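You operate a simulated robot arm through the tools that you are given. There is no shell and no other tool. Be economical: measure what you need, move in short steps, check, and stop when the job is done.

You run a simulated robot arm. Do the job below in one go: nothing can be reset, and whatever is moved stays where it is left.

JOB
Caliper sleeves till one reads 38 mm; put it on the orange mat.
Fine: the others go back; the caliper ends shut.
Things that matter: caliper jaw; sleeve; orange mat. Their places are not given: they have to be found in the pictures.

Only the result counts: the job must be done as asked and must still hold three seconds after the hand-in. Knocking over, shifting, dropping, spilling or breaking anything else fails it.

ROBOT AND FRAMES
A 7-joint arm with a two-finger parallel gripper, fixed in place. Base frame: the origin is at the foot of the arm, x ahead of it, y to its left, z up. Lengths are in mm, angles in degrees, forces in N, time in s.
With the tool pointing down near the work surface it reaches from about 240 to 680 mm from the base axis. Its first joint turns from -66.0 to 66.0 degrees. Payload 2.4 kg.
The tool frame sits at the grasp point between the pads (the TCP): z along the fingers, y along the line on which they close. The tips reach 30 mm beyond it. Largest opening 94 mm; finger width 28, thickness 10; the body of the gripper, 50 by 96 mm, starts 55 mm behind the TCP.
Orientation is that of the tool frame in the base frame, as a unit quaternion [x, y, z, w]. With the fingers straight down and closing along the base's y, the tool's x points along the base's -x, its y along +y and its z along -z.

CONTROLS
- The arm moves only by the tool nudge_tool. Its argument "targets" is a list of rows, each a list of 2 entries, a list of its own where there are three numbers: the shift along the tool's x, y, z in mm, then the turn, a rotation vector about the tool's x, y, z in degrees. In form: [[[tx, ty, tz], [rx, ry, rz]], ...]. A call has 1 to 8 rows; each row is the pose to reach, as a shift and turn from the pose commanded when the call began, along the tool's axes at that moment. "hand" is the opening, from 0 (shut) to 1 (fully open), set as the call begins (left out, the last holds). Rows are played at 5 a second. More than 50 mm and 8.6 degrees between two rows, or a gripper value outside its range, and nothing of the call is played. A pose out of reach is approached as far as the arm can. The call stops where the force on the tool passes 40 N (or 10 N more than at its start, if that is more) or the arm is blocked; 0.2 s more then pass. Each finger travels about 153 mm/s and halts on what it meets, pressing with about 35 N; the grip force reading is that of the motor and also rises with nothing between the fingers. The clock runs only during rows and for 0.2 s after the last one: add rows that repeat a pose to give the fingers time. It gives the time, the measured TCP pose, the force on the tool (base axes), the opening and the grip force at its end, in the units of the frame above (readings bear some noise).
- Cameras (640 x 400 px; columns grow to the right, rows downward): "scene" is fixed at [24.4, 458, 1460.2]; the picture's right is [-0.88, -0.47, 0.00], its down [-0.19, 0.36, -0.91] and it looks along [0.43, -0.81, -0.41] (base axes); focal length 329 px, centre (320, 200). "wrist" rides on the gripper at [76, 14, -103] in the tool frame; the picture's right is [-0.18, 0.98, 0.00], its down [-0.75, -0.14, -0.64] and it looks along [-0.63, -0.12, 0.77] (tool axes); focal length 243 px, centre (320, 200).
- grab_frame(camera): a new picture of that camera. It takes no simulated time.
- pixel_to_xyz(camera, pixels): for up to 12 pixels [column, row] of the newest picture of that camera ("zoom" is the newest enlarged one), the place [x, y, z] in the base frame of the surface seen there, good to about 2 mm. It takes no simulated time.
- inspect(camera, box): a new picture of the part [left, top, right, bottom] of that camera's present view, enlarged. It takes no simulated time.
- sign_off(): hands the job in; it is judged then, once.

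Keep the steps short. Do not move on a guess: measure, check each grasp and each placing, and mend mistakes. In all there are 80 turns and 34 pictures (those below and enlarged ones count). Leave the gripper open and the arm clear of the work at the hand-in unless told otherwise, and finish with a single line.

The tools are called as a command line: name --argument value ..., lists and objects as JSON in quotes. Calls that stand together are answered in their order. nudge_tool: Moves the arm, as the interface text tells. Its arguments: {"type":"object","properties":{"targets":{"type":"array"},"hand":{"type":"number"}},"required":["targets"]} The other tools are called the same way: grab_frame (camera) takes a picture; pixel_to_xyz (camera, pixels) gives the place of the surface under pixels of a picture; inspect (camera, box) takes an enlarged picture of a part of a camera's view; sign_off () hands the job in.

At the start:

```text
t: 0.0
position: [332.3, -239.7, 1200.1]
tcp_rot: [0.001, 1.0, 0.0, 0.0]
ft_force: [0.1, 0.9, 0.8]
width: 94.0
finger_force: 0.0
```

scene: 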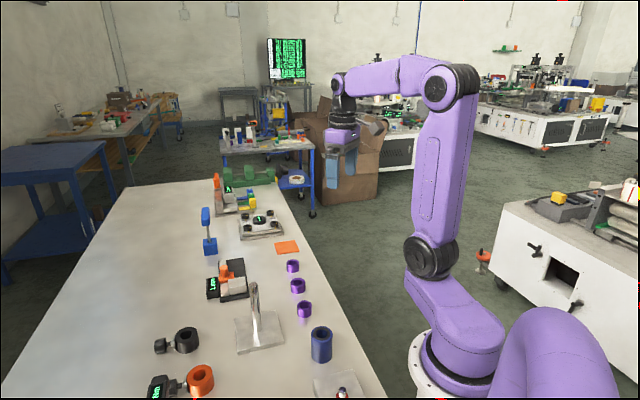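
wrist: 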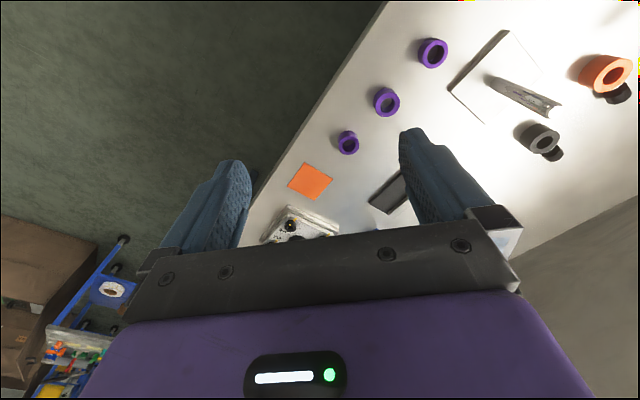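

I see three purple sleeves near (293,266), (297,286), (304,309), the orange mat near (287,247), and what may be the caliper near (230,280). I'll enlarge the view first.

inspect --camera "scene" --box '[190, 230, 350, 330]'

inspect --camera "scene" --box '[130, 300, 290, 400]'

```text
4.00 times, centred on (270, 280) of scene
```

zoom: 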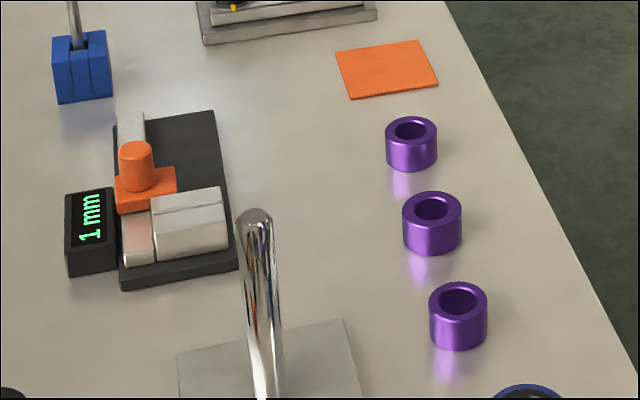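

```text
4.00 times, centred on (210, 350) of scene
```

zoom: 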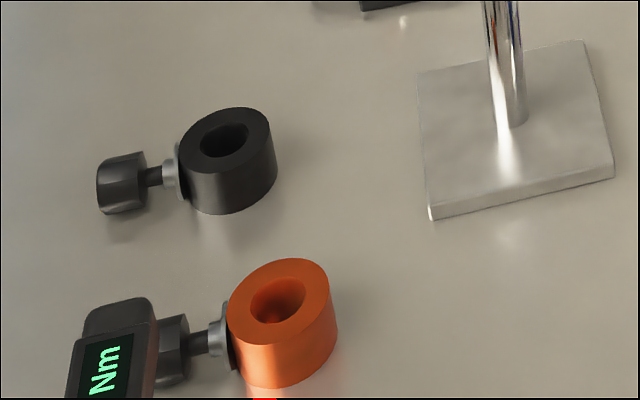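

The caliper reads 1 mm: a black plate, a grey fixed jaw and an orange sliding jaw with a knob. I'll locate its parts, the sleeves and the mat.

pixel_to_xyz --camera "scene" --pixels '[[223.8, 267], [219.8, 278.5], [232, 273.5], [223, 288], [238, 281], [229.5, 287], [245.5, 284], [221, 301], [241.5, 259], [248.5, 295], [222.5, 259.5], [240, 290]]'

pixel_to_xyz --camera "scene" --pixels '[[292.7, 260], [292.7, 271], [298, 280], [298, 292], [304.7, 302.5], [304.7, 316], [274, 243], [294.5, 240], [299.5, 251], [277.5, 254.5], [292.7, 263], [293, 267]]'

inspect --camera "wrist" --box '[240, 0, 560, 250]'

```text
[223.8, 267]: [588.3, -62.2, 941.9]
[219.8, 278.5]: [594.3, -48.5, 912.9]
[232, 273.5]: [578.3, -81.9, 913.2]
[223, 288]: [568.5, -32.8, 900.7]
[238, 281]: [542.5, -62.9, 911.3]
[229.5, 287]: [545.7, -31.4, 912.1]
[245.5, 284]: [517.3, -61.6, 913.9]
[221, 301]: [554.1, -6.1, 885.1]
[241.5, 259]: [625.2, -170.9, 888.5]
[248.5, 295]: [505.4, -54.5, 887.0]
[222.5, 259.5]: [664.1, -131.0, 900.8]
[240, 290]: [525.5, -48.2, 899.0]
```

```text
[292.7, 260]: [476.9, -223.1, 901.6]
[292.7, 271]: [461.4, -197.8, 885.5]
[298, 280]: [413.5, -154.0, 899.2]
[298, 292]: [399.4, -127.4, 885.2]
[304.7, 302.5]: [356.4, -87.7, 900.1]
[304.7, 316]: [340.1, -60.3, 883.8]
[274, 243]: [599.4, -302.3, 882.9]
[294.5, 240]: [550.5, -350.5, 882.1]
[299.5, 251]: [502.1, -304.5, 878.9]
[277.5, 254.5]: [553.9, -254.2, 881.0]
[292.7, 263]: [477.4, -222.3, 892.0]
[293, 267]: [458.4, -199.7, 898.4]
```

```text
1.60 times, centred on (400, 125) of wrist
```

zoom: 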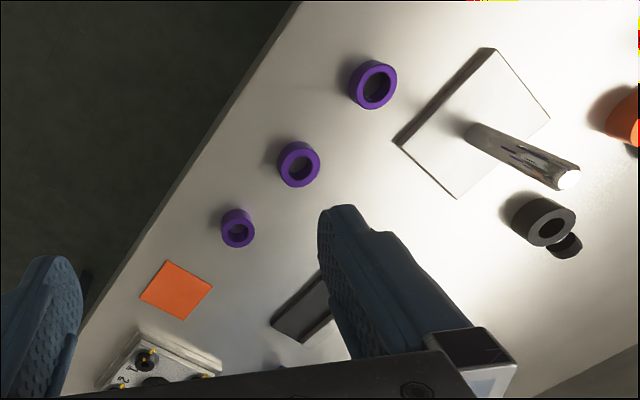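

The bench items are turned about 45° from the base axes: the rail runs along (0.7,-0.7). I'll move the wrist camera over toward the caliper, staying high, for a close look.

nudge_tool --targets '[[[-14, 36, 20], [0, 0, 0]], [[-28, 72, 40], [0, 0, 0]], [[-42, 108, 60], [0, 0, 0]], [[-56, 144, 80], [0, 0, 0]], [[-68, 180, 100], [0, 0, 0]], [[-68, 180, 100], [0, 0, 0]]]' --hand 1

grab_frame --camera "wrist"

```text
t: 1.4
position: [399.7, -60.2, 1098.5]
tcp_rot: [0.0, 1.0, -0.001, 0.0]
ft_force: [-0.2, 0.3, 0.0]
width: 94.1
finger_force: 0.0
```

```text
28 pictures are left
```

wrist: 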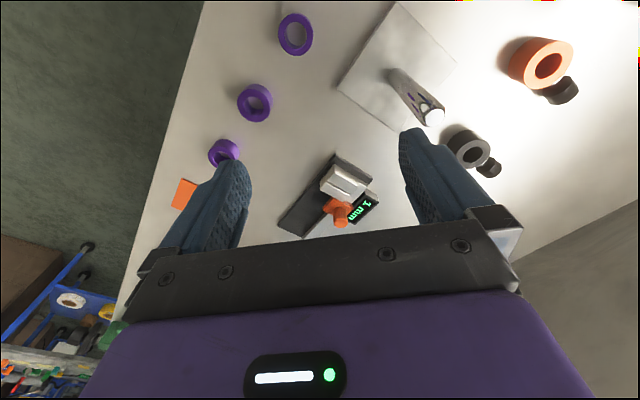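

inspect --camera "wrist" --box '[260, 140, 400, 240]'

pixel_to_xyz --camera "zoom" --pixels '[[270, 180], [320, 160], [410, 230], [460, 260], [290, 260], [310, 310], [360, 310], [390, 260], [200, 340], [100, 380], [330, 90], [490, 300]]'

inspect --camera "wrist" --box '[190, 0, 330, 90]'

```text
4.00 times, centred on (330, 190) of wrist
```

zoom: 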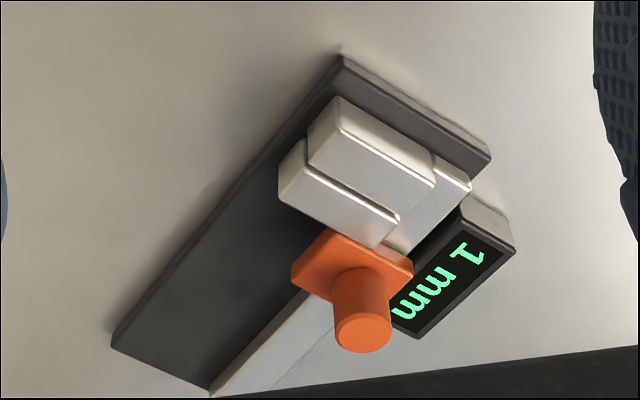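

```text
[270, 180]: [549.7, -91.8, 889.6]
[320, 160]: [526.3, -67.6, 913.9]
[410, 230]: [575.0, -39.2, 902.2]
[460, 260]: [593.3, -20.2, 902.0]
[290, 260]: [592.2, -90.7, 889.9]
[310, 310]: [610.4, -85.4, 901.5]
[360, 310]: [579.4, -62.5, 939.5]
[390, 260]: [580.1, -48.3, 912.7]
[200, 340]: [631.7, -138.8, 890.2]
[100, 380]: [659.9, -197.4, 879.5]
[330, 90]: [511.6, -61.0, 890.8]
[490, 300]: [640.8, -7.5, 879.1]
```

```text
4.44 times, centred on (260, 45) of wrist
```

zoom: 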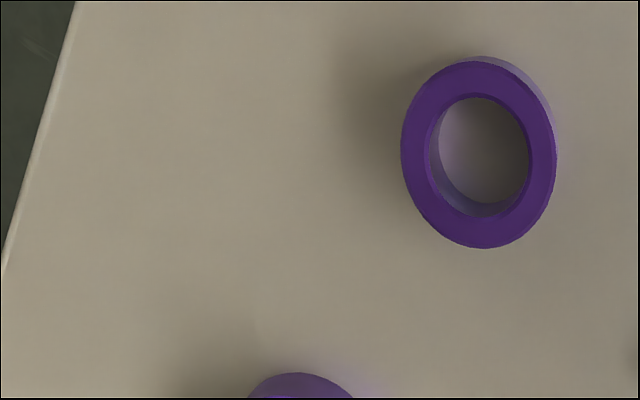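

Caliper axes worked out. Next I measure the sleeve rim (S3) in this zoom, and the post in the wrist picture, to know what to avoid.

pixel_to_xyz --camera "zoom" --pixels '[[405, 150], [550, 150], [480, 66], [483, 244], [425, 90], [535, 215], [425, 210], [440, 150], [520, 150], [480, 105], [480, 160], [200, 250]]'

pixel_to_xyz --camera "wrist" --pixels '[[433, 116], [422, 104], [395, 75], [340, 83], [398, 3], [457, 60], [392, 130], [239, 103], [270, 103], [254, 85], [254, 120], [180, 195]]'

inspect --camera "scene" --box '[200, 255, 260, 305]'

```text
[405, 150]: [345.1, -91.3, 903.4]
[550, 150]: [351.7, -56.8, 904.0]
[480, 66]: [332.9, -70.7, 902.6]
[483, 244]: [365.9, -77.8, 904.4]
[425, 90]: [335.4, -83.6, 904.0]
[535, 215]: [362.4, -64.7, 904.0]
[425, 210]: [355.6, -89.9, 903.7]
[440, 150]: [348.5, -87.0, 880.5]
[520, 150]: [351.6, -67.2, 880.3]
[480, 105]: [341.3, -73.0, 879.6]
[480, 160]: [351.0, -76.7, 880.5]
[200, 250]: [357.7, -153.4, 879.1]
```

```text
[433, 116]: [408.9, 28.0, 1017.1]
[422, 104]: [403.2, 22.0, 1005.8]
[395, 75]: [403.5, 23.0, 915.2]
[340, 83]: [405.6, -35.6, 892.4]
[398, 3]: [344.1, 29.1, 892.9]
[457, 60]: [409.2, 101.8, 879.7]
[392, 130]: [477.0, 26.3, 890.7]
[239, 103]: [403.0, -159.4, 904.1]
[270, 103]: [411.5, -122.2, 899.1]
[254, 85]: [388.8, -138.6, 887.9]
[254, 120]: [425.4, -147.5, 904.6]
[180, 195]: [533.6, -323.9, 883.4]
```

```text
8.00 times, centred on (230, 280) of scene
```

zoom: 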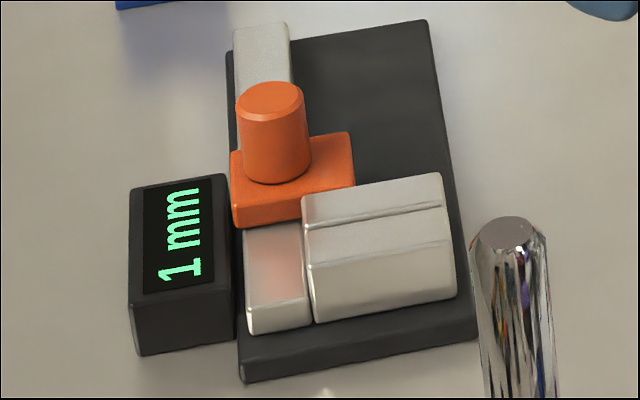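

Sleeves are 24 mm tall. I'll measure the jaw edges precisely in this zoom.

pixel_to_xyz --camera "zoom" --pixels '[[346, 138], [350, 176], [325, 183], [236, 200], [308, 198], [437, 177], [440, 235], [312, 262], [285, 60], [240, 60], [270, 95], [420, 100]]'

```text
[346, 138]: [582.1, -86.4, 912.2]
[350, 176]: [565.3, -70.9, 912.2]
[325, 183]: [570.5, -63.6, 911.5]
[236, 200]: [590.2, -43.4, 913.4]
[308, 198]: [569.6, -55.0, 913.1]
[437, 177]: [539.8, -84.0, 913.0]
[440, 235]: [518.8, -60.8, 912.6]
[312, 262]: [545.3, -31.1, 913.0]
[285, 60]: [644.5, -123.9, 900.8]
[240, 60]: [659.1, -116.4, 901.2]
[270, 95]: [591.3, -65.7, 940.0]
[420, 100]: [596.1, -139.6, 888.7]
```

Orange jaw spans v 349–387 and the rail's inner edge is at v≈367 (v along (0.7,0.7)). A tight zoom of the sleeves will give their sizes and centres.

inspect --camera "scene" --box '[260, 258, 340, 322]'

pixel_to_xyz --camera "scene" --pixels '[[210, 210], [204, 240], [217, 242], [210, 252], [208, 285], [217, 278], [262, 220], [260, 235]]'

```text
6.25 times, centred on (300, 290) of scene
```

zoom: 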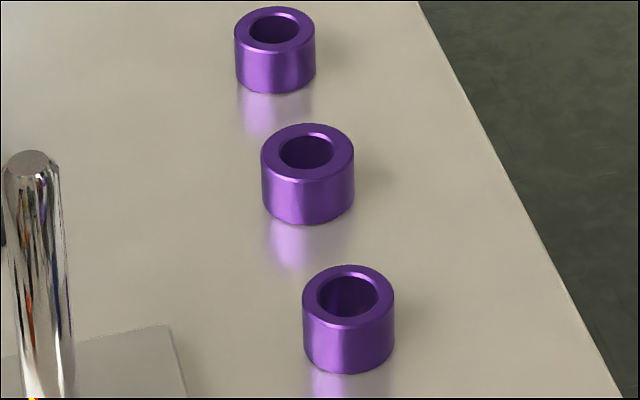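

```text
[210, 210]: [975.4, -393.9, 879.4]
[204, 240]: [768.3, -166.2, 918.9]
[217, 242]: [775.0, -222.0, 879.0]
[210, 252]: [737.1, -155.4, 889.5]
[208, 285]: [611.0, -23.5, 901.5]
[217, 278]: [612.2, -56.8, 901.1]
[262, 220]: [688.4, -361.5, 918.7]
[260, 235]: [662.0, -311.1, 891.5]
```

Widths in this zoom suggest about 38 mm for the far sleeve (S1), 40 for the middle one and 36 for the near one. I'll measure S1's rim for its centre.

pixel_to_xyz --camera "zoom" --pixels '[[238, 30], [312, 30], [275, 10], [275, 48], [245, 17], [303, 17], [245, 43], [304, 43], [264, 152], [350, 152], [307, 127], [307, 178]]'

```text
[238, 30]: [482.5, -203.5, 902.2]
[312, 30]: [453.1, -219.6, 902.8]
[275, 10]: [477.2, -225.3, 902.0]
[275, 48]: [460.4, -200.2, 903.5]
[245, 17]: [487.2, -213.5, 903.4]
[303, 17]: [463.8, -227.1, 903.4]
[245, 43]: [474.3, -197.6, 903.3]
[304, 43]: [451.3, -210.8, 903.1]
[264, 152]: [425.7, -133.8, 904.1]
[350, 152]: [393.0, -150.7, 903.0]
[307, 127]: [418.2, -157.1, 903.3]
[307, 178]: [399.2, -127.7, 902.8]
```

S1's centre is (468.7,-212.3). First the jaw has to be opened. I'll turn the tool 45° so the fingers close across the rail, shut them, and hover above the fixed jaw beside the knob.

nudge_tool --targets '[[[-28, 3, 16], [0, 0, 7.5]], [[-56, 6, 32], [0, 0, 15]], [[-84, 9, 49], [0, 0, 22.5]], [[-112, 12, 66], [0, 0, 30]], [[-140, 14, 82], [0, 0, 37.5]], [[-166, 16.4, 98], [0, 0, 45]], [[-166, 16.4, 98], [0, 0, 45]]]' --hand 0

grab_frame --camera "wrist"

inspect --camera "scene" --box '[180, 220, 300, 310]'

```text
t: 3.0
position: [567.2, -44.6, 1002.2]
tcp_rot: [0.383, 0.924, 0.0, 0.0]
ft_force: [0.9, 0.0, -0.1]
width: 0.0
finger_force: 33.0
```

```text
23 pictures are left
```

wrist: 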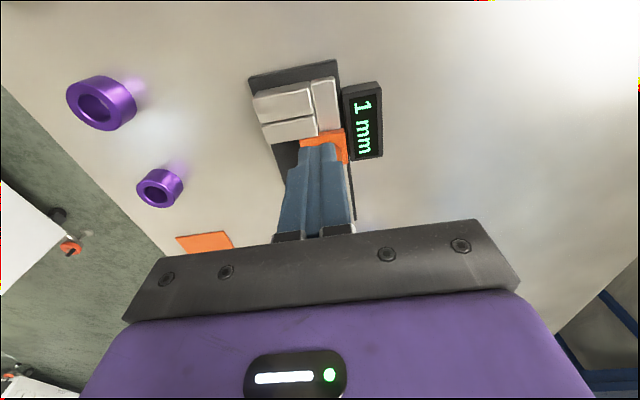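

```text
4.44 times, centred on (240, 265) of scene
```

zoom: 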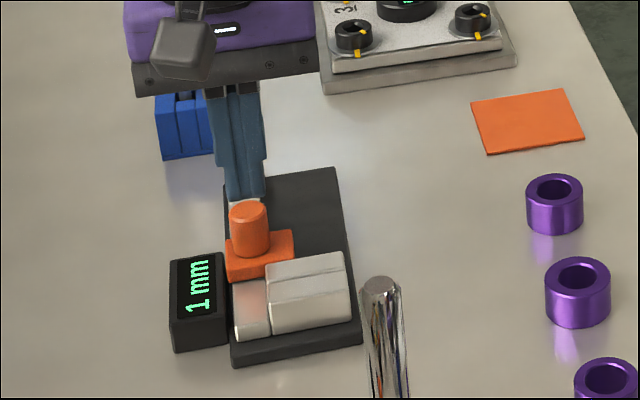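

The fingers are at u=432.6, v=369.5, clear of the knob. I descend to z=951 so the tips are at 921, above the jaw tops at 914.

nudge_tool --targets '[[[0, 0, 20], [0, 0, 0]], [[0, 0, 38], [0, 0, 0]], [[0, 0, 51], [0, 0, 0]], [[0, 0, 51], [0, 0, 0]]]'

inspect --camera "scene" --box '[190, 235, 290, 305]'

```text
t: 4.0
position: [568.2, -44.2, 951.2]
tcp_rot: [0.382, 0.924, 0.001, 0.0]
ft_force: [-0.4, -0.4, -0.6]
width: 0.0
finger_force: 32.5
```

```text
5.71 times, centred on (240, 270) of scene
```

zoom: 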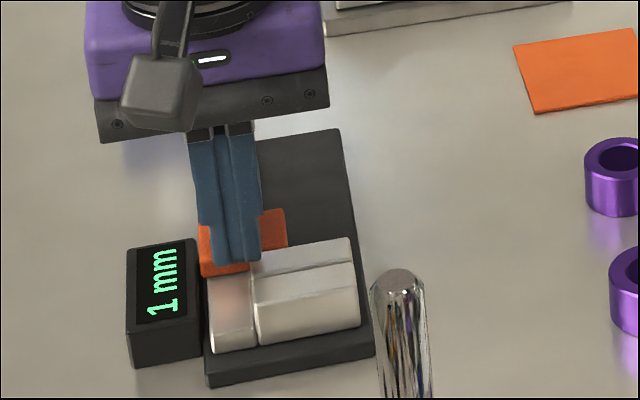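

The knob is right behind the fingers. I push along +u (tool -x) by 56 mm to open the jaw.

nudge_tool --targets '[[[-7, 0, 0], [0, 0, 0]], [[-15, 0, 0], [0, 0, 0]], [[-23, 0, 0], [0, 0, 0]], [[-31, 0, 0], [0, 0, 0]], [[-39, 0, 0], [0, 0, 0]], [[-47, 0, 0], [0, 0, 0]], [[-56, 0, 0], [0, 0, 0]], [[-56, 0, 0], [0, 0, 0]]]'

inspect --camera "scene" --box '[190, 235, 290, 305]'

```text
t: 5.8
position: [606.6, -84.4, 951.4]
tcp_rot: [0.383, 0.924, 0.001, 0.0]
ft_force: [-1.7, 1.2, -0.5]
width: 0.0
finger_force: 33.0
```

```text
5.71 times, centred on (240, 270) of scene
```

zoom: 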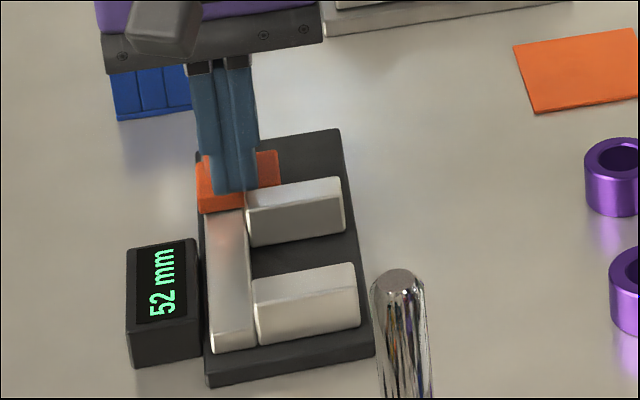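

It reads 52 mm, and the moving jaw carries its own full-width grey block. I measure the two facing edges.

pixel_to_xyz --camera "zoom" --pixels '[[250, 217], [335, 205], [258, 283], [350, 268], [300, 250], [335, 180], [230, 280], [243, 290]]'

```text
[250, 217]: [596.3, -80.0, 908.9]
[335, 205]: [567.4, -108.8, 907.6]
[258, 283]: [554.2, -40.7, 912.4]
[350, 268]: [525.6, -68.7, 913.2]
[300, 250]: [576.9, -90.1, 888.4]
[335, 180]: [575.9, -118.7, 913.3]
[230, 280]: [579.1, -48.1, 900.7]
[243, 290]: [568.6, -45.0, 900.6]
```

Jaw faces are at u≈426 and 478, v 322–364. Now I lift and travel above S1 with the hand open.

nudge_tool --targets '[[[0, 0, -30], [0, 0, 0]], [[0, 0, -60], [0, 0, 0]], [[2, -45, -60], [0, 0, 0]], [[4, -92, -60], [0, 0, 0]], [[6, -140, -60], [0, 0, 0]], [[7.1, -188, -60], [0, 0, 0]], [[7.1, -188, -60], [0, 0, 0]]]' --hand 0

nudge_tool --targets '[[[0, 0, 0], [0, 0, 0]], [[0, 0, 0], [0, 0, 0]]]' --hand 0.75

grab_frame --camera "wrist"

```text
t: 7.4
position: [466.8, -211.1, 1013.5]
tcp_rot: [0.383, 0.924, 0.0, 0.001]
ft_force: [0.9, -0.1, -0.1]
width: 0.0
finger_force: 32.8
```

```text
t: 8.0
position: [467.8, -209.5, 1013.3]
tcp_rot: [0.382, 0.924, 0.0, 0.0]
ft_force: [-0.4, 0.1, -0.1]
width: 70.5
finger_force: 0.1
```

```text
19 pictures are left
```

wrist: 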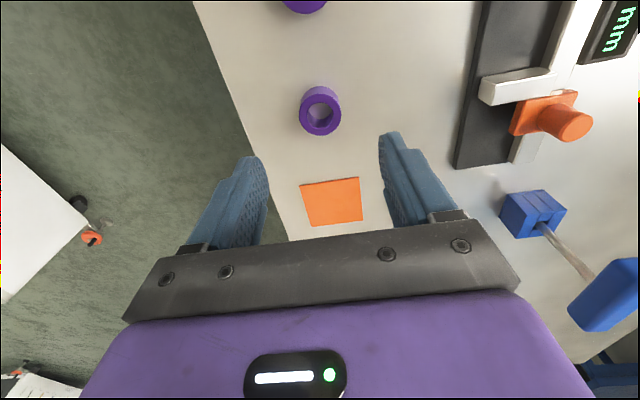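

S1 is at (320,112). I check its rim from this view.

pixel_to_xyz --camera "wrist" --pixels '[[301, 116], [338, 116], [320, 99], [320, 133], [308, 104], [333, 128], [332, 104], [308, 128], [332, 180], [305, 187], [363, 220], [311, 226]]'

```text
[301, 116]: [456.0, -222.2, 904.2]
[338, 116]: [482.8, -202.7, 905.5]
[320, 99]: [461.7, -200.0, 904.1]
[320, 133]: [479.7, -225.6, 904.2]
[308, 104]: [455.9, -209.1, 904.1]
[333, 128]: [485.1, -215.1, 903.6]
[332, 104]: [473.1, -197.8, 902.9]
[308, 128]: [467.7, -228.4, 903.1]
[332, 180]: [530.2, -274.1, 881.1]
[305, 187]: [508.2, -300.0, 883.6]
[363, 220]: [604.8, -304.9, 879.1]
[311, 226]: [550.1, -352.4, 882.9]
```

Centre is about (469.8,-212.5). I shift -3 in tool x and descend 89 mm, to z≈924.5.

nudge_tool --targets '[[[-3, 0, 25], [0, 0, 0]], [[-3, 0, 50], [0, 0, 0]], [[-3, 0, 70], [0, 0, 0]], [[-3, 0, 82], [0, 0, 0]], [[-3, 0, 89], [0, 0, 0]], [[-3, 0, 89], [0, 0, 0]]]'

nudge_tool --targets '[[[0, 0, 0], [0, 0, 0]], [[0, 0, 0], [0, 0, 0]], [[0, 0, 0], [0, 0, 0]]]' --hand 0

```text
t: 9.4
position: [470.3, -214.1, 924.2]
tcp_rot: [0.383, 0.924, 0.0, -0.001]
ft_force: [0.1, -0.6, -0.5]
width: 70.5
finger_force: 0.1
```

```text
t: 10.2
position: [470.2, -214.8, 924.0]
tcp_rot: [0.383, 0.924, 0.0, 0.001]
ft_force: [-0.4, -0.2, -0.1]
width: 37.0
finger_force: 35.3
```

Grip width reads 37.0 mm, so S1 may not be the 38. Before carrying it, I release in place and feel S2 the same way. S2's centre from the earlier rim points is about (409,-142.3): u=389.9, v=188.6.

nudge_tool --targets '[[[0, 0, 0], [0, 0, 0]], [[0, 0, 0], [0, 0, 0]]]' --hand 0.75

nudge_tool --targets '[[[0, 0, -30], [0, 0, 0]], [[0, 0, -70], [0, 0, 0]], [[45, 4, -80], [0, 0, 0]], [[92, 7, -80], [0, 0, 0]], [[92, 7, -80], [0, 0, 0]], [[92, 7, -80], [0, 0, 0]]]'

grab_frame --camera "wrist"

inspect --camera "scene" --box '[260, 258, 340, 322]'

```text
t: 10.8
position: [470.3, -214.0, 923.4]
tcp_rot: [0.382, 0.924, 0.0, 0.0]
ft_force: [0.1, 0.0, 0.5]
width: 70.2
finger_force: 0.0
```

```text
t: 12.2
position: [411.0, -143.9, 1005.0]
tcp_rot: [0.382, 0.924, 0.0, -0.001]
ft_force: [-0.8, -0.6, -0.8]
width: 70.4
finger_force: 0.1
```

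```text
18 pictures are left
```

wrist: 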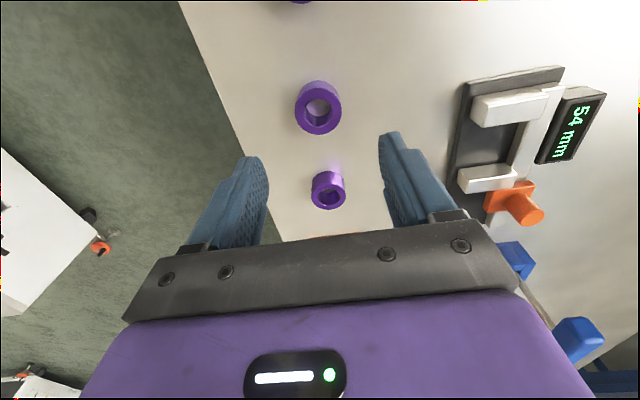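

```text
6.25 times, centred on (300, 290) of scene
```

zoom: 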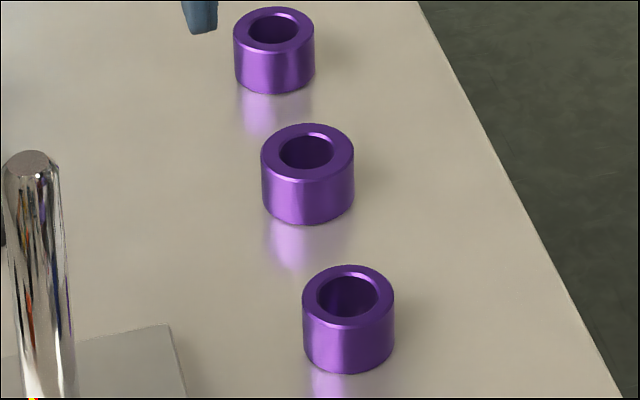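

S1 is still in place. I measure S2's rim at (319,110).

pixel_to_xyz --camera "wrist" --pixels '[[297, 112], [339, 112], [318, 92], [318, 132], [304, 97], [333, 126], [333, 98], [304, 126]]'

```text
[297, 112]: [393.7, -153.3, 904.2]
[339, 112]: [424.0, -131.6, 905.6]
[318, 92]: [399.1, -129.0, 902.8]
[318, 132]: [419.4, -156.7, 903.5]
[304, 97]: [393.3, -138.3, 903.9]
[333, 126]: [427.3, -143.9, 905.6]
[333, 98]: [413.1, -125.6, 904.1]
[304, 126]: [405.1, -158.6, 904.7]
```

Centre (409.4,-142.1). I correct +2.2 in tool x, descend 80 mm and close.

nudge_tool --targets '[[[2.2, 0, 25], [0, 0, 0]], [[2.2, 0, 50], [0, 0, 0]], [[2.2, 0, 68], [0, 0, 0]], [[2.2, 0, 80.5], [0, 0, 0]], [[2.2, 0, 80.5], [0, 0, 0]]]'

nudge_tool --targets '[[[0, 0, 0], [0, 0, 0]], [[0, 0, 0], [0, 0, 0]], [[0, 0, 0], [0, 0, 0]]]' --hand 0

```text
t: 13.4
position: [408.4, -142.7, 921.9]
tcp_rot: [0.383, 0.924, 0.0, 0.0]
ft_force: [0.0, -0.7, 0.7]
width: 70.7
finger_force: 0.0
```

```text
t: 14.2
position: [408.1, -142.8, 920.9]
tcp_rot: [0.383, 0.924, 0.001, 0.0]
ft_force: [1.2, 0.4, 0.3]
width: 38.8
finger_force: 35.4
```

S2 feels 1.8 mm larger, at 38.8. The pictures put S1 at about 37.9, so S1 is the likelier one. I release S2 in place and go back to S1 for the caliper.

nudge_tool --targets '[[[0, 0, 0], [0, 0, 0]], [[0, 0, 0], [0, 0, 0]]]' --hand 0.75

nudge_tool --targets '[[[0, 0, -30], [0, 0, 0]], [[0, 0, -70], [0, 0, 0]], [[-46, -4, -80], [0, 0, 0]], [[-93, -7, -80], [0, 0, 0]], [[-93, -7, -80], [0, 0, 0]], [[-93, -7, -80], [0, 0, 0]]]'

```text
t: 14.8
position: [408.5, -142.6, 920.6]
tcp_rot: [0.383, 0.924, 0.0, 0.0]
ft_force: [-1.0, 0.9, 0.1]
width: 70.5
finger_force: 0.1
```

```text
t: 16.2
position: [467.8, -212.4, 1002.2]
tcp_rot: [0.383, 0.924, 0.001, 0.0]
ft_force: [-1.0, -0.5, 0.1]
width: 70.4
finger_force: 0.1
```

I correct by (-1.5, +1), descend 78 mm to z≈924 and grip.

nudge_tool --targets '[[[-1.5, 1, 25], [0, 0, 0]], [[-1.5, 1, 50], [0, 0, 0]], [[-1.5, 1, 66], [0, 0, 0]], [[-1.5, 1, 78], [0, 0, 0]], [[-1.5, 1, 78], [0, 0, 0]]]'

nudge_tool --targets '[[[0, 0, 0], [0, 0, 0]], [[0, 0, 0], [0, 0, 0]], [[0, 0, 0], [0, 0, 0]]]' --hand 0

nudge_tool --targets '[[[0, 0, -20], [0, 0, 0]], [[0, 0, -50], [0, 0, 0]], [[0, 0, -80], [0, 0, 0]], [[0, 0, -80], [0, 0, 0]]]'

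```text
t: 17.4
position: [470.2, -212.2, 925.5]
tcp_rot: [0.383, 0.924, 0.0, 0.0]
ft_force: [-0.6, -0.9, -0.6]
width: 70.4
finger_force: 0.0
```

```text
t: 18.2
position: [470.1, -212.5, 925.7]
tcp_rot: [0.383, 0.924, -0.001, 0.0]
ft_force: [0.4, -0.8, 0.3]
width: 37.2
finger_force: 34.3
```

```text
t: 19.2
position: [470.4, -212.3, 1006.4]
tcp_rot: [0.383, 0.924, 0.0, 0.0]
ft_force: [0.5, -1.0, -0.4]
width: 0.0
finger_force: 33.5
```

Width is 0, so the sleeve slipped out. I look at where it is.

inspect --camera "scene" --box '[260, 230, 340, 294]'

```text
6.25 times, centred on (300, 262) of scene
```

zoom: 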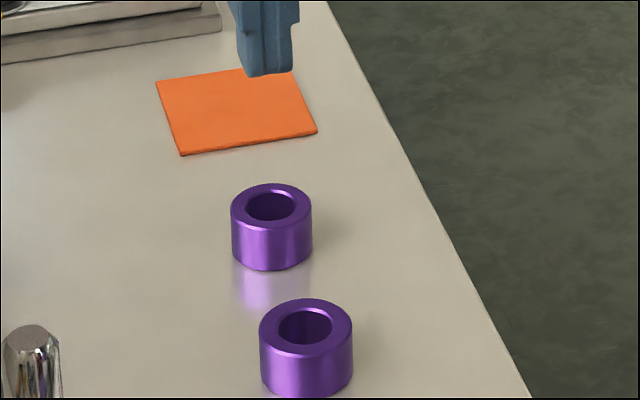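

S1 is still upright within a millimetre or two of its place; that grip was too shallow. I re-measure the rim, then grip deeper.

pixel_to_xyz --camera "zoom" --pixels '[[234, 206], [308, 206], [271, 186], [271, 224], [241, 193], [301, 219], [301, 193], [241, 219]]'

```text
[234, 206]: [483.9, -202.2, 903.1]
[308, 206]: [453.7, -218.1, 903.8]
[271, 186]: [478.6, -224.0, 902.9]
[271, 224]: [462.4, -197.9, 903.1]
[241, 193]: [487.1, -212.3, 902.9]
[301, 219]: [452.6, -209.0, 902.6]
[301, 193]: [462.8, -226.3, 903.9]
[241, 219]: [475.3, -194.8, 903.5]
```

Centre (469.5,-210.6). I open, descend to z≈913 and close.

nudge_tool --targets '[[[1.5, 0.5, 0], [0, 0, 0]], [[1.5, 0.5, 0], [0, 0, 0]], [[1.5, 0.5, 30], [0, 0, 0]], [[1.5, 0.5, 60], [0, 0, 0]], [[1.5, 0.5, 80], [0, 0, 0]], [[1.5, 0.5, 93], [0, 0, 0]], [[1.5, 0.5, 93], [0, 0, 0]]]' --hand 0.75

nudge_tool --targets '[[[0, 0, 0], [0, 0, 0]], [[0, 0, 0], [0, 0, 0]], [[0, 0, 0], [0, 0, 0]], [[0, 0, 0], [0, 0, 0]]]' --hand 0

nudge_tool --targets '[[[0, 0, -5], [0, 0, 0]], [[0, 0, -12], [0, 0, 0]], [[0, 0, -20], [0, 0, 0]], [[0, 0, -20], [0, 0, 0]]]'

```text
t: 20.8
position: [470.0, -211.7, 910.3]
tcp_rot: [0.383, 0.924, 0.0, 0.0]
ft_force: [-1.0, 0.6, -0.5]
width: 70.5
finger_force: 0.1
```

```text
t: 21.8
position: [469.2, -211.6, 910.3]
tcp_rot: [0.382, 0.924, 0.0, 0.0]
ft_force: [-0.5, -0.5, 0.0]
width: 37.0
finger_force: 34.8
```

```text
t: 22.8
position: [469.5, -212.3, 930.6]
tcp_rot: [0.382, 0.924, 0.0, 0.001]
ft_force: [-0.3, -0.6, -0.8]
width: 36.7
finger_force: 35.1
```

Held at 36.7–37 mm. I lift to about 1000 and carry it above the jaw gap at u=452, v=333, keeping the fingers inside the rail.

nudge_tool --targets '[[[0, 0, -35], [0, 0, 0]], [[0, 0, -70], [0, 0, 0]], [[8, 38, -70], [0, 0, 0]], [[15, 76, -70], [0, 0, 0]], [[23, 114, -70], [0, 0, 0]], [[30, 151, -70], [0, 0, 0]], [[30, 151, -70], [0, 0, 0]], [[30, 151, -70], [0, 0, 0]]]'

grab_frame --camera "wrist"

```text
t: 24.6
position: [555.9, -83.6, 1001.7]
tcp_rot: [0.383, 0.924, 0.0, 0.0]
ft_force: [0.6, -1.0, 0.2]
width: 37.2
finger_force: 35.1
```

```text
15 pictures are left
```

wrist: 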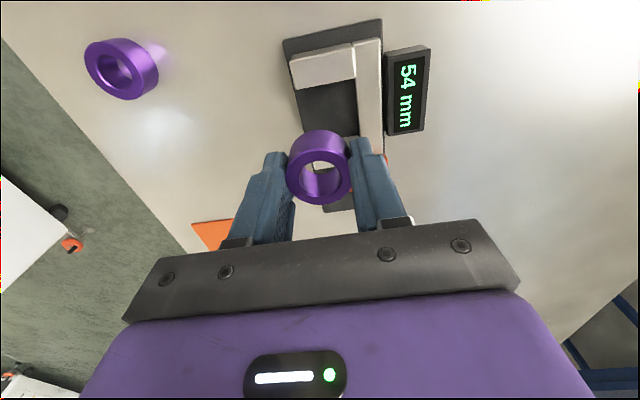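

I'm at u=452.2, v=334. I verify the gap from this view: fixed-jaw edge, rail inner edge and plate.

pixel_to_xyz --camera "wrist" --pixels '[[300, 88], [350, 79], [330, 84], [360, 100], [362, 120], [354, 110], [330, 115], [303, 120], [376, 120], [290, 60]]'

```text
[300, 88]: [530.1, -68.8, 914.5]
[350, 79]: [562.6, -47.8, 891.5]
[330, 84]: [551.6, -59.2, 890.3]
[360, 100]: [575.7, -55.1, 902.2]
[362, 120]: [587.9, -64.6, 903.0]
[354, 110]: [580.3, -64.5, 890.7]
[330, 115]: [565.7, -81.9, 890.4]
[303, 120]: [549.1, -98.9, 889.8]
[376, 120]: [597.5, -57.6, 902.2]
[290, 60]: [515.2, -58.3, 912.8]
```

Clearances hold. I lower in stages to z≈922, with the sleeve bottom just above the plate at 890.

nudge_tool --targets '[[[0, 1, 25], [0, 0, 0]], [[0, 0, 45], [0, 0, 0]], [[0, 0, 60], [0, 0, 0]], [[0, 0, 70], [0, 0, 0]], [[0, 0, 76], [0, 0, 0]], [[0, 0, 79], [0, 0, 0]], [[0, 0, 79], [0, 0, 0]]]'

inspect --camera "scene" --box '[190, 235, 290, 305]'

```text
t: 26.2
position: [557.0, -83.4, 922.2]
tcp_rot: [0.382, 0.924, 0.0, 0.0]
ft_force: [0.2, 0.1, -1.4]
width: 37.1
finger_force: 34.5
```

```text
5.71 times, centred on (240, 270) of scene
```

zoom: 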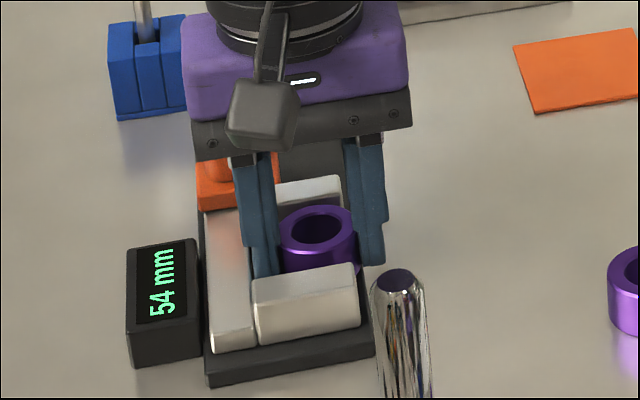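

Seated between the jaws. I lower 1 mm more, open just 3 mm per side, and lift straight up.

nudge_tool --targets '[[[0, 0, 0.7], [0, 0, 0]], [[0, 0, 0.7], [0, 0, 0]]]'

nudge_tool --targets '[[[0, 0, 0], [0, 0, 0]], [[0, 0, 0], [0, 0, 0]]]' --hand 0.46

nudge_tool --targets '[[[0, 0, -8], [0, 0, 0]], [[0, 0, -25], [0, 0, 0]], [[0, 0, -50], [0, 0, 0]], [[0, 0, -80], [0, 0, 0]], [[0, 0, -80], [0, 0, 0]]]'

inspect --camera "scene" --box '[190, 235, 290, 305]'

```text
t: 26.8
position: [556.2, -82.2, 921.3]
tcp_rot: [0.382, 0.924, 0.001, 0.0]
ft_force: [-0.3, -0.1, -0.6]
width: 36.9
finger_force: 34.9
```

```text
t: 27.4
position: [555.6, -83.1, 921.3]
tcp_rot: [0.383, 0.924, -0.001, 0.0]
ft_force: [0.2, -0.3, -0.7]
width: 43.2
finger_force: 0.0
```

```text
t: 28.6
position: [556.1, -83.1, 1000.7]
tcp_rot: [0.383, 0.924, -0.001, 0.0]
ft_force: [1.1, 0.2, -0.1]
width: 43.4
finger_force: 0.0
```

```text
5.71 times, centred on (240, 270) of scene
```

zoom: 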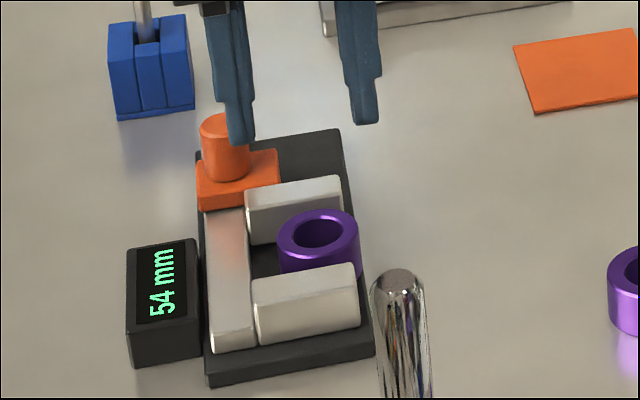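

The sleeve stands free between the jaws. To close the jaw I need the knob's present position, and the blue holder's handle position for clearance.

pixel_to_xyz --camera "zoom" --pixels '[[215, 122], [225, 160], [225, 178], [205, 150], [215, 195], [240, 155], [180, 40], [115, 40], [290, 185], [300, 262]]'

pixel_to_xyz --camera "scene" --pixels '[[206, 212], [206, 222], [210, 230], [207, 236]]'

```text
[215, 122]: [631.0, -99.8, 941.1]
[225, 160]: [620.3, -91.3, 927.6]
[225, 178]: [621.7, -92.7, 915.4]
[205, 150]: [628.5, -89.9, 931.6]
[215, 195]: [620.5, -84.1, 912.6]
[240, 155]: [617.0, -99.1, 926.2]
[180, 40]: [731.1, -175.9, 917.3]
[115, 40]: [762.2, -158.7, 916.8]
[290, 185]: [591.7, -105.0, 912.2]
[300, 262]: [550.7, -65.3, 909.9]
```

```text
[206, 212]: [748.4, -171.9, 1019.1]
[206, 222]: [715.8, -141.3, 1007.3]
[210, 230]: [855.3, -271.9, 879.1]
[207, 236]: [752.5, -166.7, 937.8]
```

The knob centre is about u=514, v=371. Gripping it keeps clear of the blue handle (u≥606). I move above with the hand half open and descend to z≈949.

nudge_tool --targets '[[[-31, 18, 0], [0, 0, 0]], [[-62, 36.5, 0], [0, 0, 0]], [[-62, 36.5, 0], [0, 0, 0]], [[-62, 36.5, 25], [0, 0, 0]], [[-62, 36.5, 42], [0, 0, 0]], [[-62, 36.5, 52], [0, 0, 0]], [[-62, 36.5, 52], [0, 0, 0]]]' --hand 0.5

nudge_tool --targets '[[[0, 0, 0], [0, 0, 0]], [[0, 0, 0], [0, 0, 0]], [[0, 0, 0], [0, 0, 0]]]' --hand 0

```text
t: 30.2
position: [624.7, -100.7, 948.8]
tcp_rot: [0.383, 0.924, 0.0, 0.0]
ft_force: [-0.7, 0.7, 0.2]
width: 46.9
finger_force: 0.2
```

```text
t: 31.0
position: [626.1, -99.3, 949.2]
tcp_rot: [0.381, 0.925, 0.001, 0.0]
ft_force: [9.8, 10.8, -6.5]
width: 21.0
finger_force: 45.2
```

Knob gripped (21 mm). I pull toward the fixed jaw in small steps, up to 15 mm, then look.

nudge_tool --targets '[[[3, 0, 0], [0, 0, 0]], [[6, 0, 0], [0, 0, 0]], [[9, 0, 0], [0, 0, 0]], [[12, 0, 0], [0, 0, 0]], [[14, 0, 0], [0, 0, 0]], [[15, 0, 0], [0, 0, 0]], [[15, 0, 0], [0, 0, 0]]]'

inspect --camera "scene" --box '[190, 235, 290, 305]'

```text
t: 32.6
position: [615.6, -88.5, 949.0]
tcp_rot: [0.381, 0.925, 0.0, -0.001]
ft_force: [17.8, 16.1, -26.9]
width: 20.7
finger_force: 45.5
```

```text
5.71 times, centred on (240, 270) of scene
```

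zoom: 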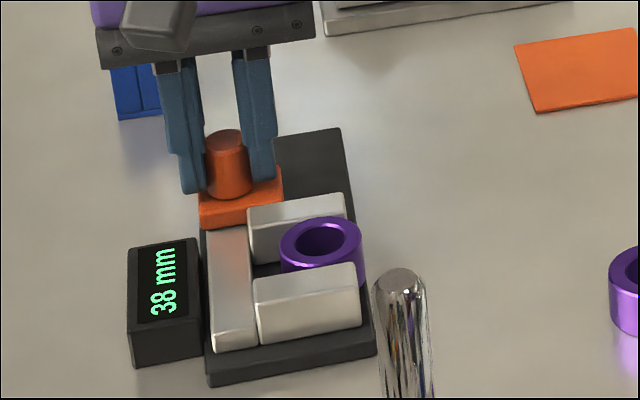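

It reads 38 mm, but the grip carries some side and vertical load. I release the knob, re-centre by 3 mm and look again before confirming contact.

nudge_tool --targets '[[[0, 0, 0], [0, 0, 0]], [[0, 0, 0], [0, 0, 0]]]' --hand 0.5

inspect --camera "scene" --box '[190, 235, 290, 305]'

```text
t: 33.2
position: [613.6, -92.5, 951.3]
tcp_rot: [0.384, 0.923, 0.001, 0.0]
ft_force: [0.5, -0.1, -0.7]
width: 47.1
finger_force: 0.1
```

```text
5.71 times, centred on (240, 270) of scene
```

zoom: 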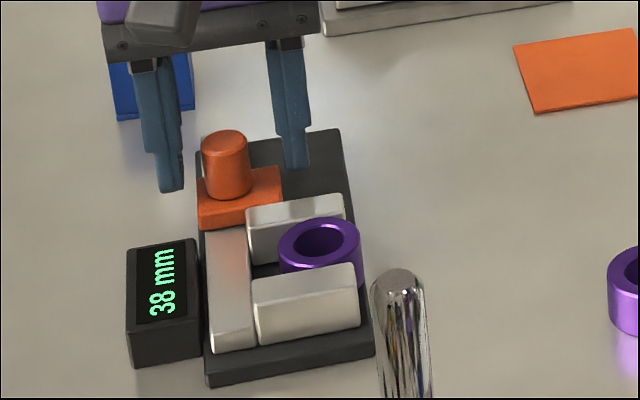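

The caliper sits exactly as before, and still reads 38. To be sure the sleeve is really clamped, I re-centre on the knob, grip again and push 4 mm more.

nudge_tool --targets '[[[0, 3.5, 0], [0, 0, 0]], [[0, 3.5, 0], [0, 0, 0]]]'

nudge_tool --targets '[[[0, 0, 0], [0, 0, 0]], [[0, 0, 0], [0, 0, 0]], [[0, 0, 0], [0, 0, 0]]]' --hand 0

nudge_tool --targets '[[[1, 0, 0], [0, 0, 0]], [[2, 0, 0], [0, 0, 0]], [[3, 0, 0], [0, 0, 0]], [[4, 0, 0], [0, 0, 0]]]'

inspect --camera "scene" --box '[190, 235, 290, 305]'

```text
t: 33.8
position: [616.0, -88.0, 950.2]
tcp_rot: [0.383, 0.924, 0.0, -0.001]
ft_force: [-0.1, 0.8, -0.3]
width: 46.8
finger_force: 0.0
```

```text
t: 34.6
position: [615.8, -89.2, 949.1]
tcp_rot: [0.384, 0.923, -0.001, 0.0]
ft_force: [-6.2, -5.3, 1.0]
width: 20.8
finger_force: 45.4
```

```text
t: 35.6
position: [614.9, -89.5, 949.1]
tcp_rot: [0.384, 0.923, -0.001, 0.003]
ft_force: [9.3, -17.4, -7.5]
width: 20.7
finger_force: 44.6
```

```text
5.71 times, centred on (240, 270) of scene
```

zoom: 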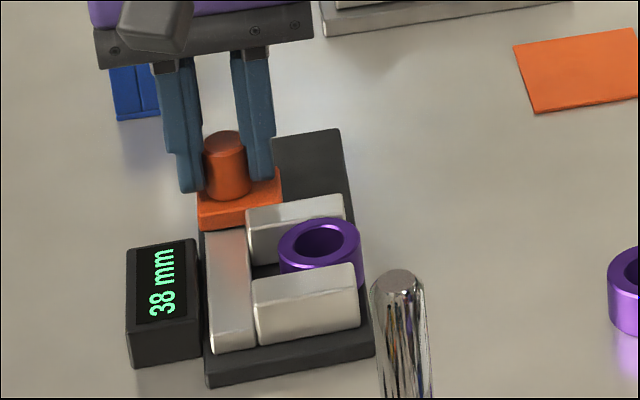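

It is blocked: about 19 N along the rail with the reading still 38. So S1 is the one. Still holding the knob, I open the jaw by about 14 mm, then release and lift.

nudge_tool --targets '[[[-3, 0, 0], [0, 0, 0]], [[-6, 0, 0], [0, 0, 0]], [[-9, 0, 0], [0, 0, 0]], [[-12, 0, 0], [0, 0, 0]], [[-15, 0, 0], [0, 0, 0]], [[-18, 0, 0], [0, 0, 0]], [[-18, 0, 0], [0, 0, 0]]]'

nudge_tool --targets '[[[0, 0, 0], [0, 0, 0]], [[0, 0, 0], [0, 0, 0]], [[0, 0, -25], [0, 0, 0]], [[0, 0, -50], [0, 0, 0]], [[0, 0, -50], [0, 0, 0]]]' --hand 0.5

inspect --camera "scene" --box '[190, 235, 290, 305]'

pixel_to_xyz --camera "zoom" --pixels '[[283, 237], [357, 237], [320, 219], [320, 262], [292, 224], [348, 253], [348, 224], [292, 257], [345, 205], [258, 283], [215, 140], [335, 205]]'

```text
t: 37.2
position: [625.3, -100.3, 950.0]
tcp_rot: [0.383, 0.924, 0.0, -0.002]
ft_force: [-14.4, -12.6, -2.1]
width: 20.7
finger_force: 44.8
```

```text
t: 38.4
position: [625.4, -99.3, 998.2]
tcp_rot: [0.383, 0.924, 0.0, 0.0]
ft_force: [-0.1, -0.2, 0.5]
width: 47.0
finger_force: 0.1
```

```text
5.71 times, centred on (240, 270) of scene
```

zoom: 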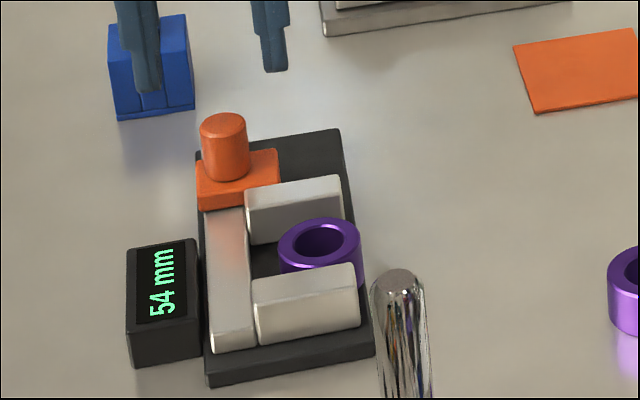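

```text
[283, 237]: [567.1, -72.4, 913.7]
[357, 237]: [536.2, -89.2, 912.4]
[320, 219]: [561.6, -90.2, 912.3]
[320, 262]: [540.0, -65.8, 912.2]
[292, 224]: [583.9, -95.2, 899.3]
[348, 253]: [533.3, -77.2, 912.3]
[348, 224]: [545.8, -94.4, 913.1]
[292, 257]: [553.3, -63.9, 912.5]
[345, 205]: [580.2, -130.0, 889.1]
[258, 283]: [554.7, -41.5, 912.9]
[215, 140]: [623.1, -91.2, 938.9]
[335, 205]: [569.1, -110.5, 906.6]
```

The sleeve is on the plate at about (550.8,-79.5), touching the fixed jaw (u=445.7, v=333.3). I move above it at height, then check alignment.

nudge_tool --targets '[[[32, -20, 0], [0, 0, 0]], [[64.5, -39.2, 0], [0, 0, 0]], [[64.5, -39.2, 0], [0, 0, 0]], [[64.5, -39.2, 0], [0, 0, 0]]]' --hand 0.46

nudge_tool --targets '[[[0, 0, 0], [0, 0, 0]]]'

nudge_tool --targets '[[[0, 0, 0], [0, 0, 0]]]'

```text
t: 39.4
position: [554.2, -82.1, 1000.1]
tcp_rot: [0.383, 0.924, 0.0, 0.0]
ft_force: [-0.2, -0.6, 0.3]
width: 43.1
finger_force: 0.1
```

```text
t: 39.8
position: [554.4, -82.5, 1000.2]
tcp_rot: [0.383, 0.924, -0.001, 0.0]
ft_force: [0.0, -0.7, 0.4]
width: 43.2
finger_force: 0.0
```

```text
t: 40.2
position: [553.5, -82.6, 1000.0]
tcp_rot: [0.383, 0.924, 0.0, 0.0]
ft_force: [0.0, -0.5, -0.3]
width: 43.4
finger_force: 0.1
```

Averaged position: u=450, v=333.5. I shift +3 in tool x, lower 76 mm slowly, and grip.

nudge_tool --targets '[[[3, 0, 25], [0, 0, 0]], [[3, 0, 45], [0, 0, 0]], [[3, 0, 56], [0, 0, 0]], [[3, 0, 63], [0, 0, 0]], [[3, 0, 70], [0, 0, 0]], [[3, 0, 76], [0, 0, 0]], [[3, 0, 76], [0, 0, 0]]]'

nudge_tool --targets '[[[0, 0, 0], [0, 0, 0]], [[0, 0, 0], [0, 0, 0]], [[0, 0, 0], [0, 0, 0]]]' --hand 0

```text
t: 41.8
position: [550.5, -78.5, 923.6]
tcp_rot: [0.383, 0.924, 0.0, 0.0]
ft_force: [-1.3, -0.9, 0.7]
width: 42.3
finger_force: 0.1
```

```text
t: 42.6
position: [550.9, -79.2, 922.2]
tcp_rot: [0.382, 0.924, 0.0, -0.001]
ft_force: [0.0, -0.2, 0.0]
width: 37.0
finger_force: 34.5
```

Gripped at 37.0. I lift and carry it over the mat centre (551.5,-302.9): u=604, v=176.

nudge_tool --targets '[[[0, 0, -10], [0, 0, 0]], [[0, 0, -30], [0, 0, 0]], [[0, 0, -55], [0, 0, 0]], [[0, 0, -80], [0, 0, 0]], [[0, 0, -80], [0, 0, 0]]]'

nudge_tool --targets '[[[-26, -26, 0], [0, 0, 0]], [[-53, -53, 0], [0, 0, 0]], [[-80, -79, 0], [0, 0, 0]], [[-106, -105, 0], [0, 0, 0]], [[-132, -131, 0], [0, 0, 0]], [[-158.7, -157.8, 0], [0, 0, 0]], [[-158.7, -157.8, 0], [0, 0, 0]], [[-158.7, -157.8, 0], [0, 0, 0]]]'

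inspect --camera "scene" --box '[190, 200, 340, 300]'

```text
t: 43.8
position: [552.3, -79.5, 1001.8]
tcp_rot: [0.383, 0.924, 0.001, -0.001]
ft_force: [0.4, 0.6, -0.5]
width: 36.5
finger_force: 35.3
```

```text
t: 45.6
position: [552.5, -302.6, 1004.4]
tcp_rot: [0.382, 0.924, -0.001, 0.0]
ft_force: [-0.4, 0.1, 0.0]
width: 37.1
finger_force: 35.3
```

```text
4.00 times, centred on (265, 250) of scene
```

zoom: 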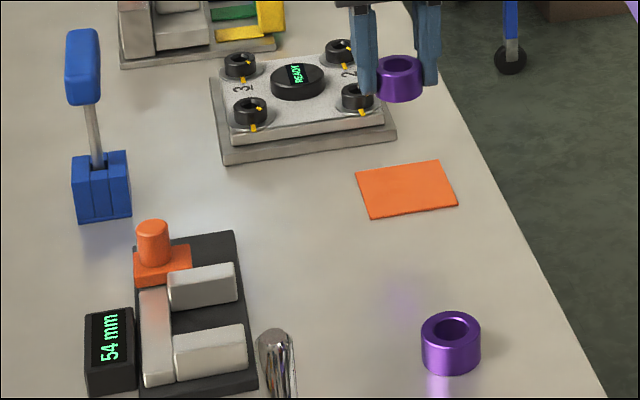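

I'm over the mat centre. I lower 89.5 mm to z≈914.5.

nudge_tool --targets '[[[0, 0, 25], [0, 0, 0]], [[0, 0, 50], [0, 0, 0]], [[0, 0, 70], [0, 0, 0]], [[0, 0, 82], [0, 0, 0]], [[0, 0, 87], [0, 0, 0]], [[0, 0, 89.5], [0, 0, 0]], [[0, 0, 89.5], [0, 0, 0]]]'

inspect --camera "scene" --box '[240, 205, 340, 275]'

```text
t: 47.2
position: [551.7, -302.1, 914.4]
tcp_rot: [0.383, 0.924, 0.0, 0.0]
ft_force: [-7.5, 6.9, 23.8]
width: 36.6
finger_force: 34.5
```

```text
5.71 times, centred on (290, 240) of scene
```

zoom: 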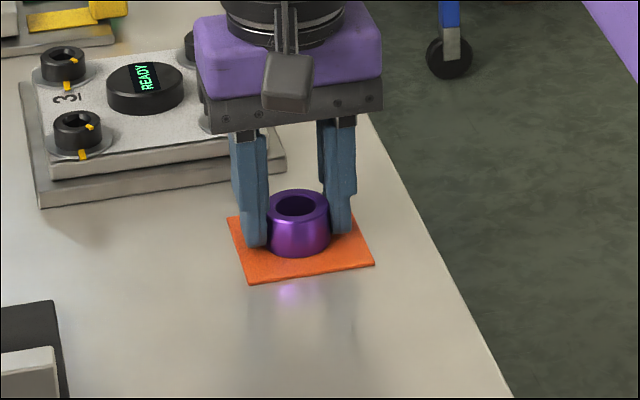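

It touches the mat (24 N upward), well centred. I ease up slightly, release and lift away.

nudge_tool --targets '[[[0, 0, -0.5], [0, 0, 0]], [[0, 0, -0.5], [0, 0, 0]]]'

nudge_tool --targets '[[[0, 0, 0], [0, 0, 0]], [[0, 0, 0], [0, 0, 0]]]' --hand 0.6

nudge_tool --targets '[[[0, 0, -15], [0, 0, 0]], [[0, 0, -40], [0, 0, 0]], [[0, 0, -65], [0, 0, 0]], [[0, 0, -90], [0, 0, 0]], [[0, 0, -90], [0, 0, 0]]]'

```text
t: 47.8
position: [552.0, -303.0, 915.2]
tcp_rot: [0.383, 0.924, 0.0, 0.001]
ft_force: [-5.8, 5.9, 25.5]
width: 36.9
finger_force: 35.2
```

```text
t: 48.4
position: [551.3, -301.0, 913.7]
tcp_rot: [0.382, 0.924, 0.001, 0.0]
ft_force: [0.0, 0.6, -0.5]
width: 56.2
finger_force: 0.2
```

```text
t: 49.6
position: [552.4, -304.6, 1005.8]
tcp_rot: [0.384, 0.923, 0.0, 0.0]
ft_force: [-0.3, -0.2, 0.1]
width: 56.3
finger_force: 0.1
```

Released. Next I close the caliper: go above the knob (u=513, v=372.5) with the hand half open.

nudge_tool --targets '[[[15, 33, 0], [0, 0, 0]], [[31, 66, 0], [0, 0, 0]], [[46, 99, 0], [0, 0, 0]], [[62, 131, 0], [0, 0, 0]], [[77, 164, 0], [0, 0, 0]], [[93, 197, 0], [0, 0, 0]], [[93, 197, 0], [0, 0, 0]], [[93, 197, 0], [0, 0, 0]]]' --hand 0.5

inspect --camera "scene" --box '[190, 205, 340, 305]'

```text
t: 51.4
position: [626.5, -98.3, 1005.9]
tcp_rot: [0.382, 0.924, 0.0, 0.0]
ft_force: [-0.2, 0.1, -0.6]
width: 46.7
finger_force: 0.1
```

```text
4.00 times, centred on (265, 255) of scene
```

zoom: 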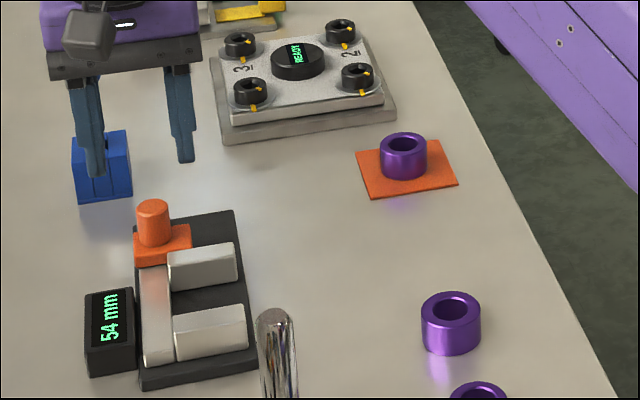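

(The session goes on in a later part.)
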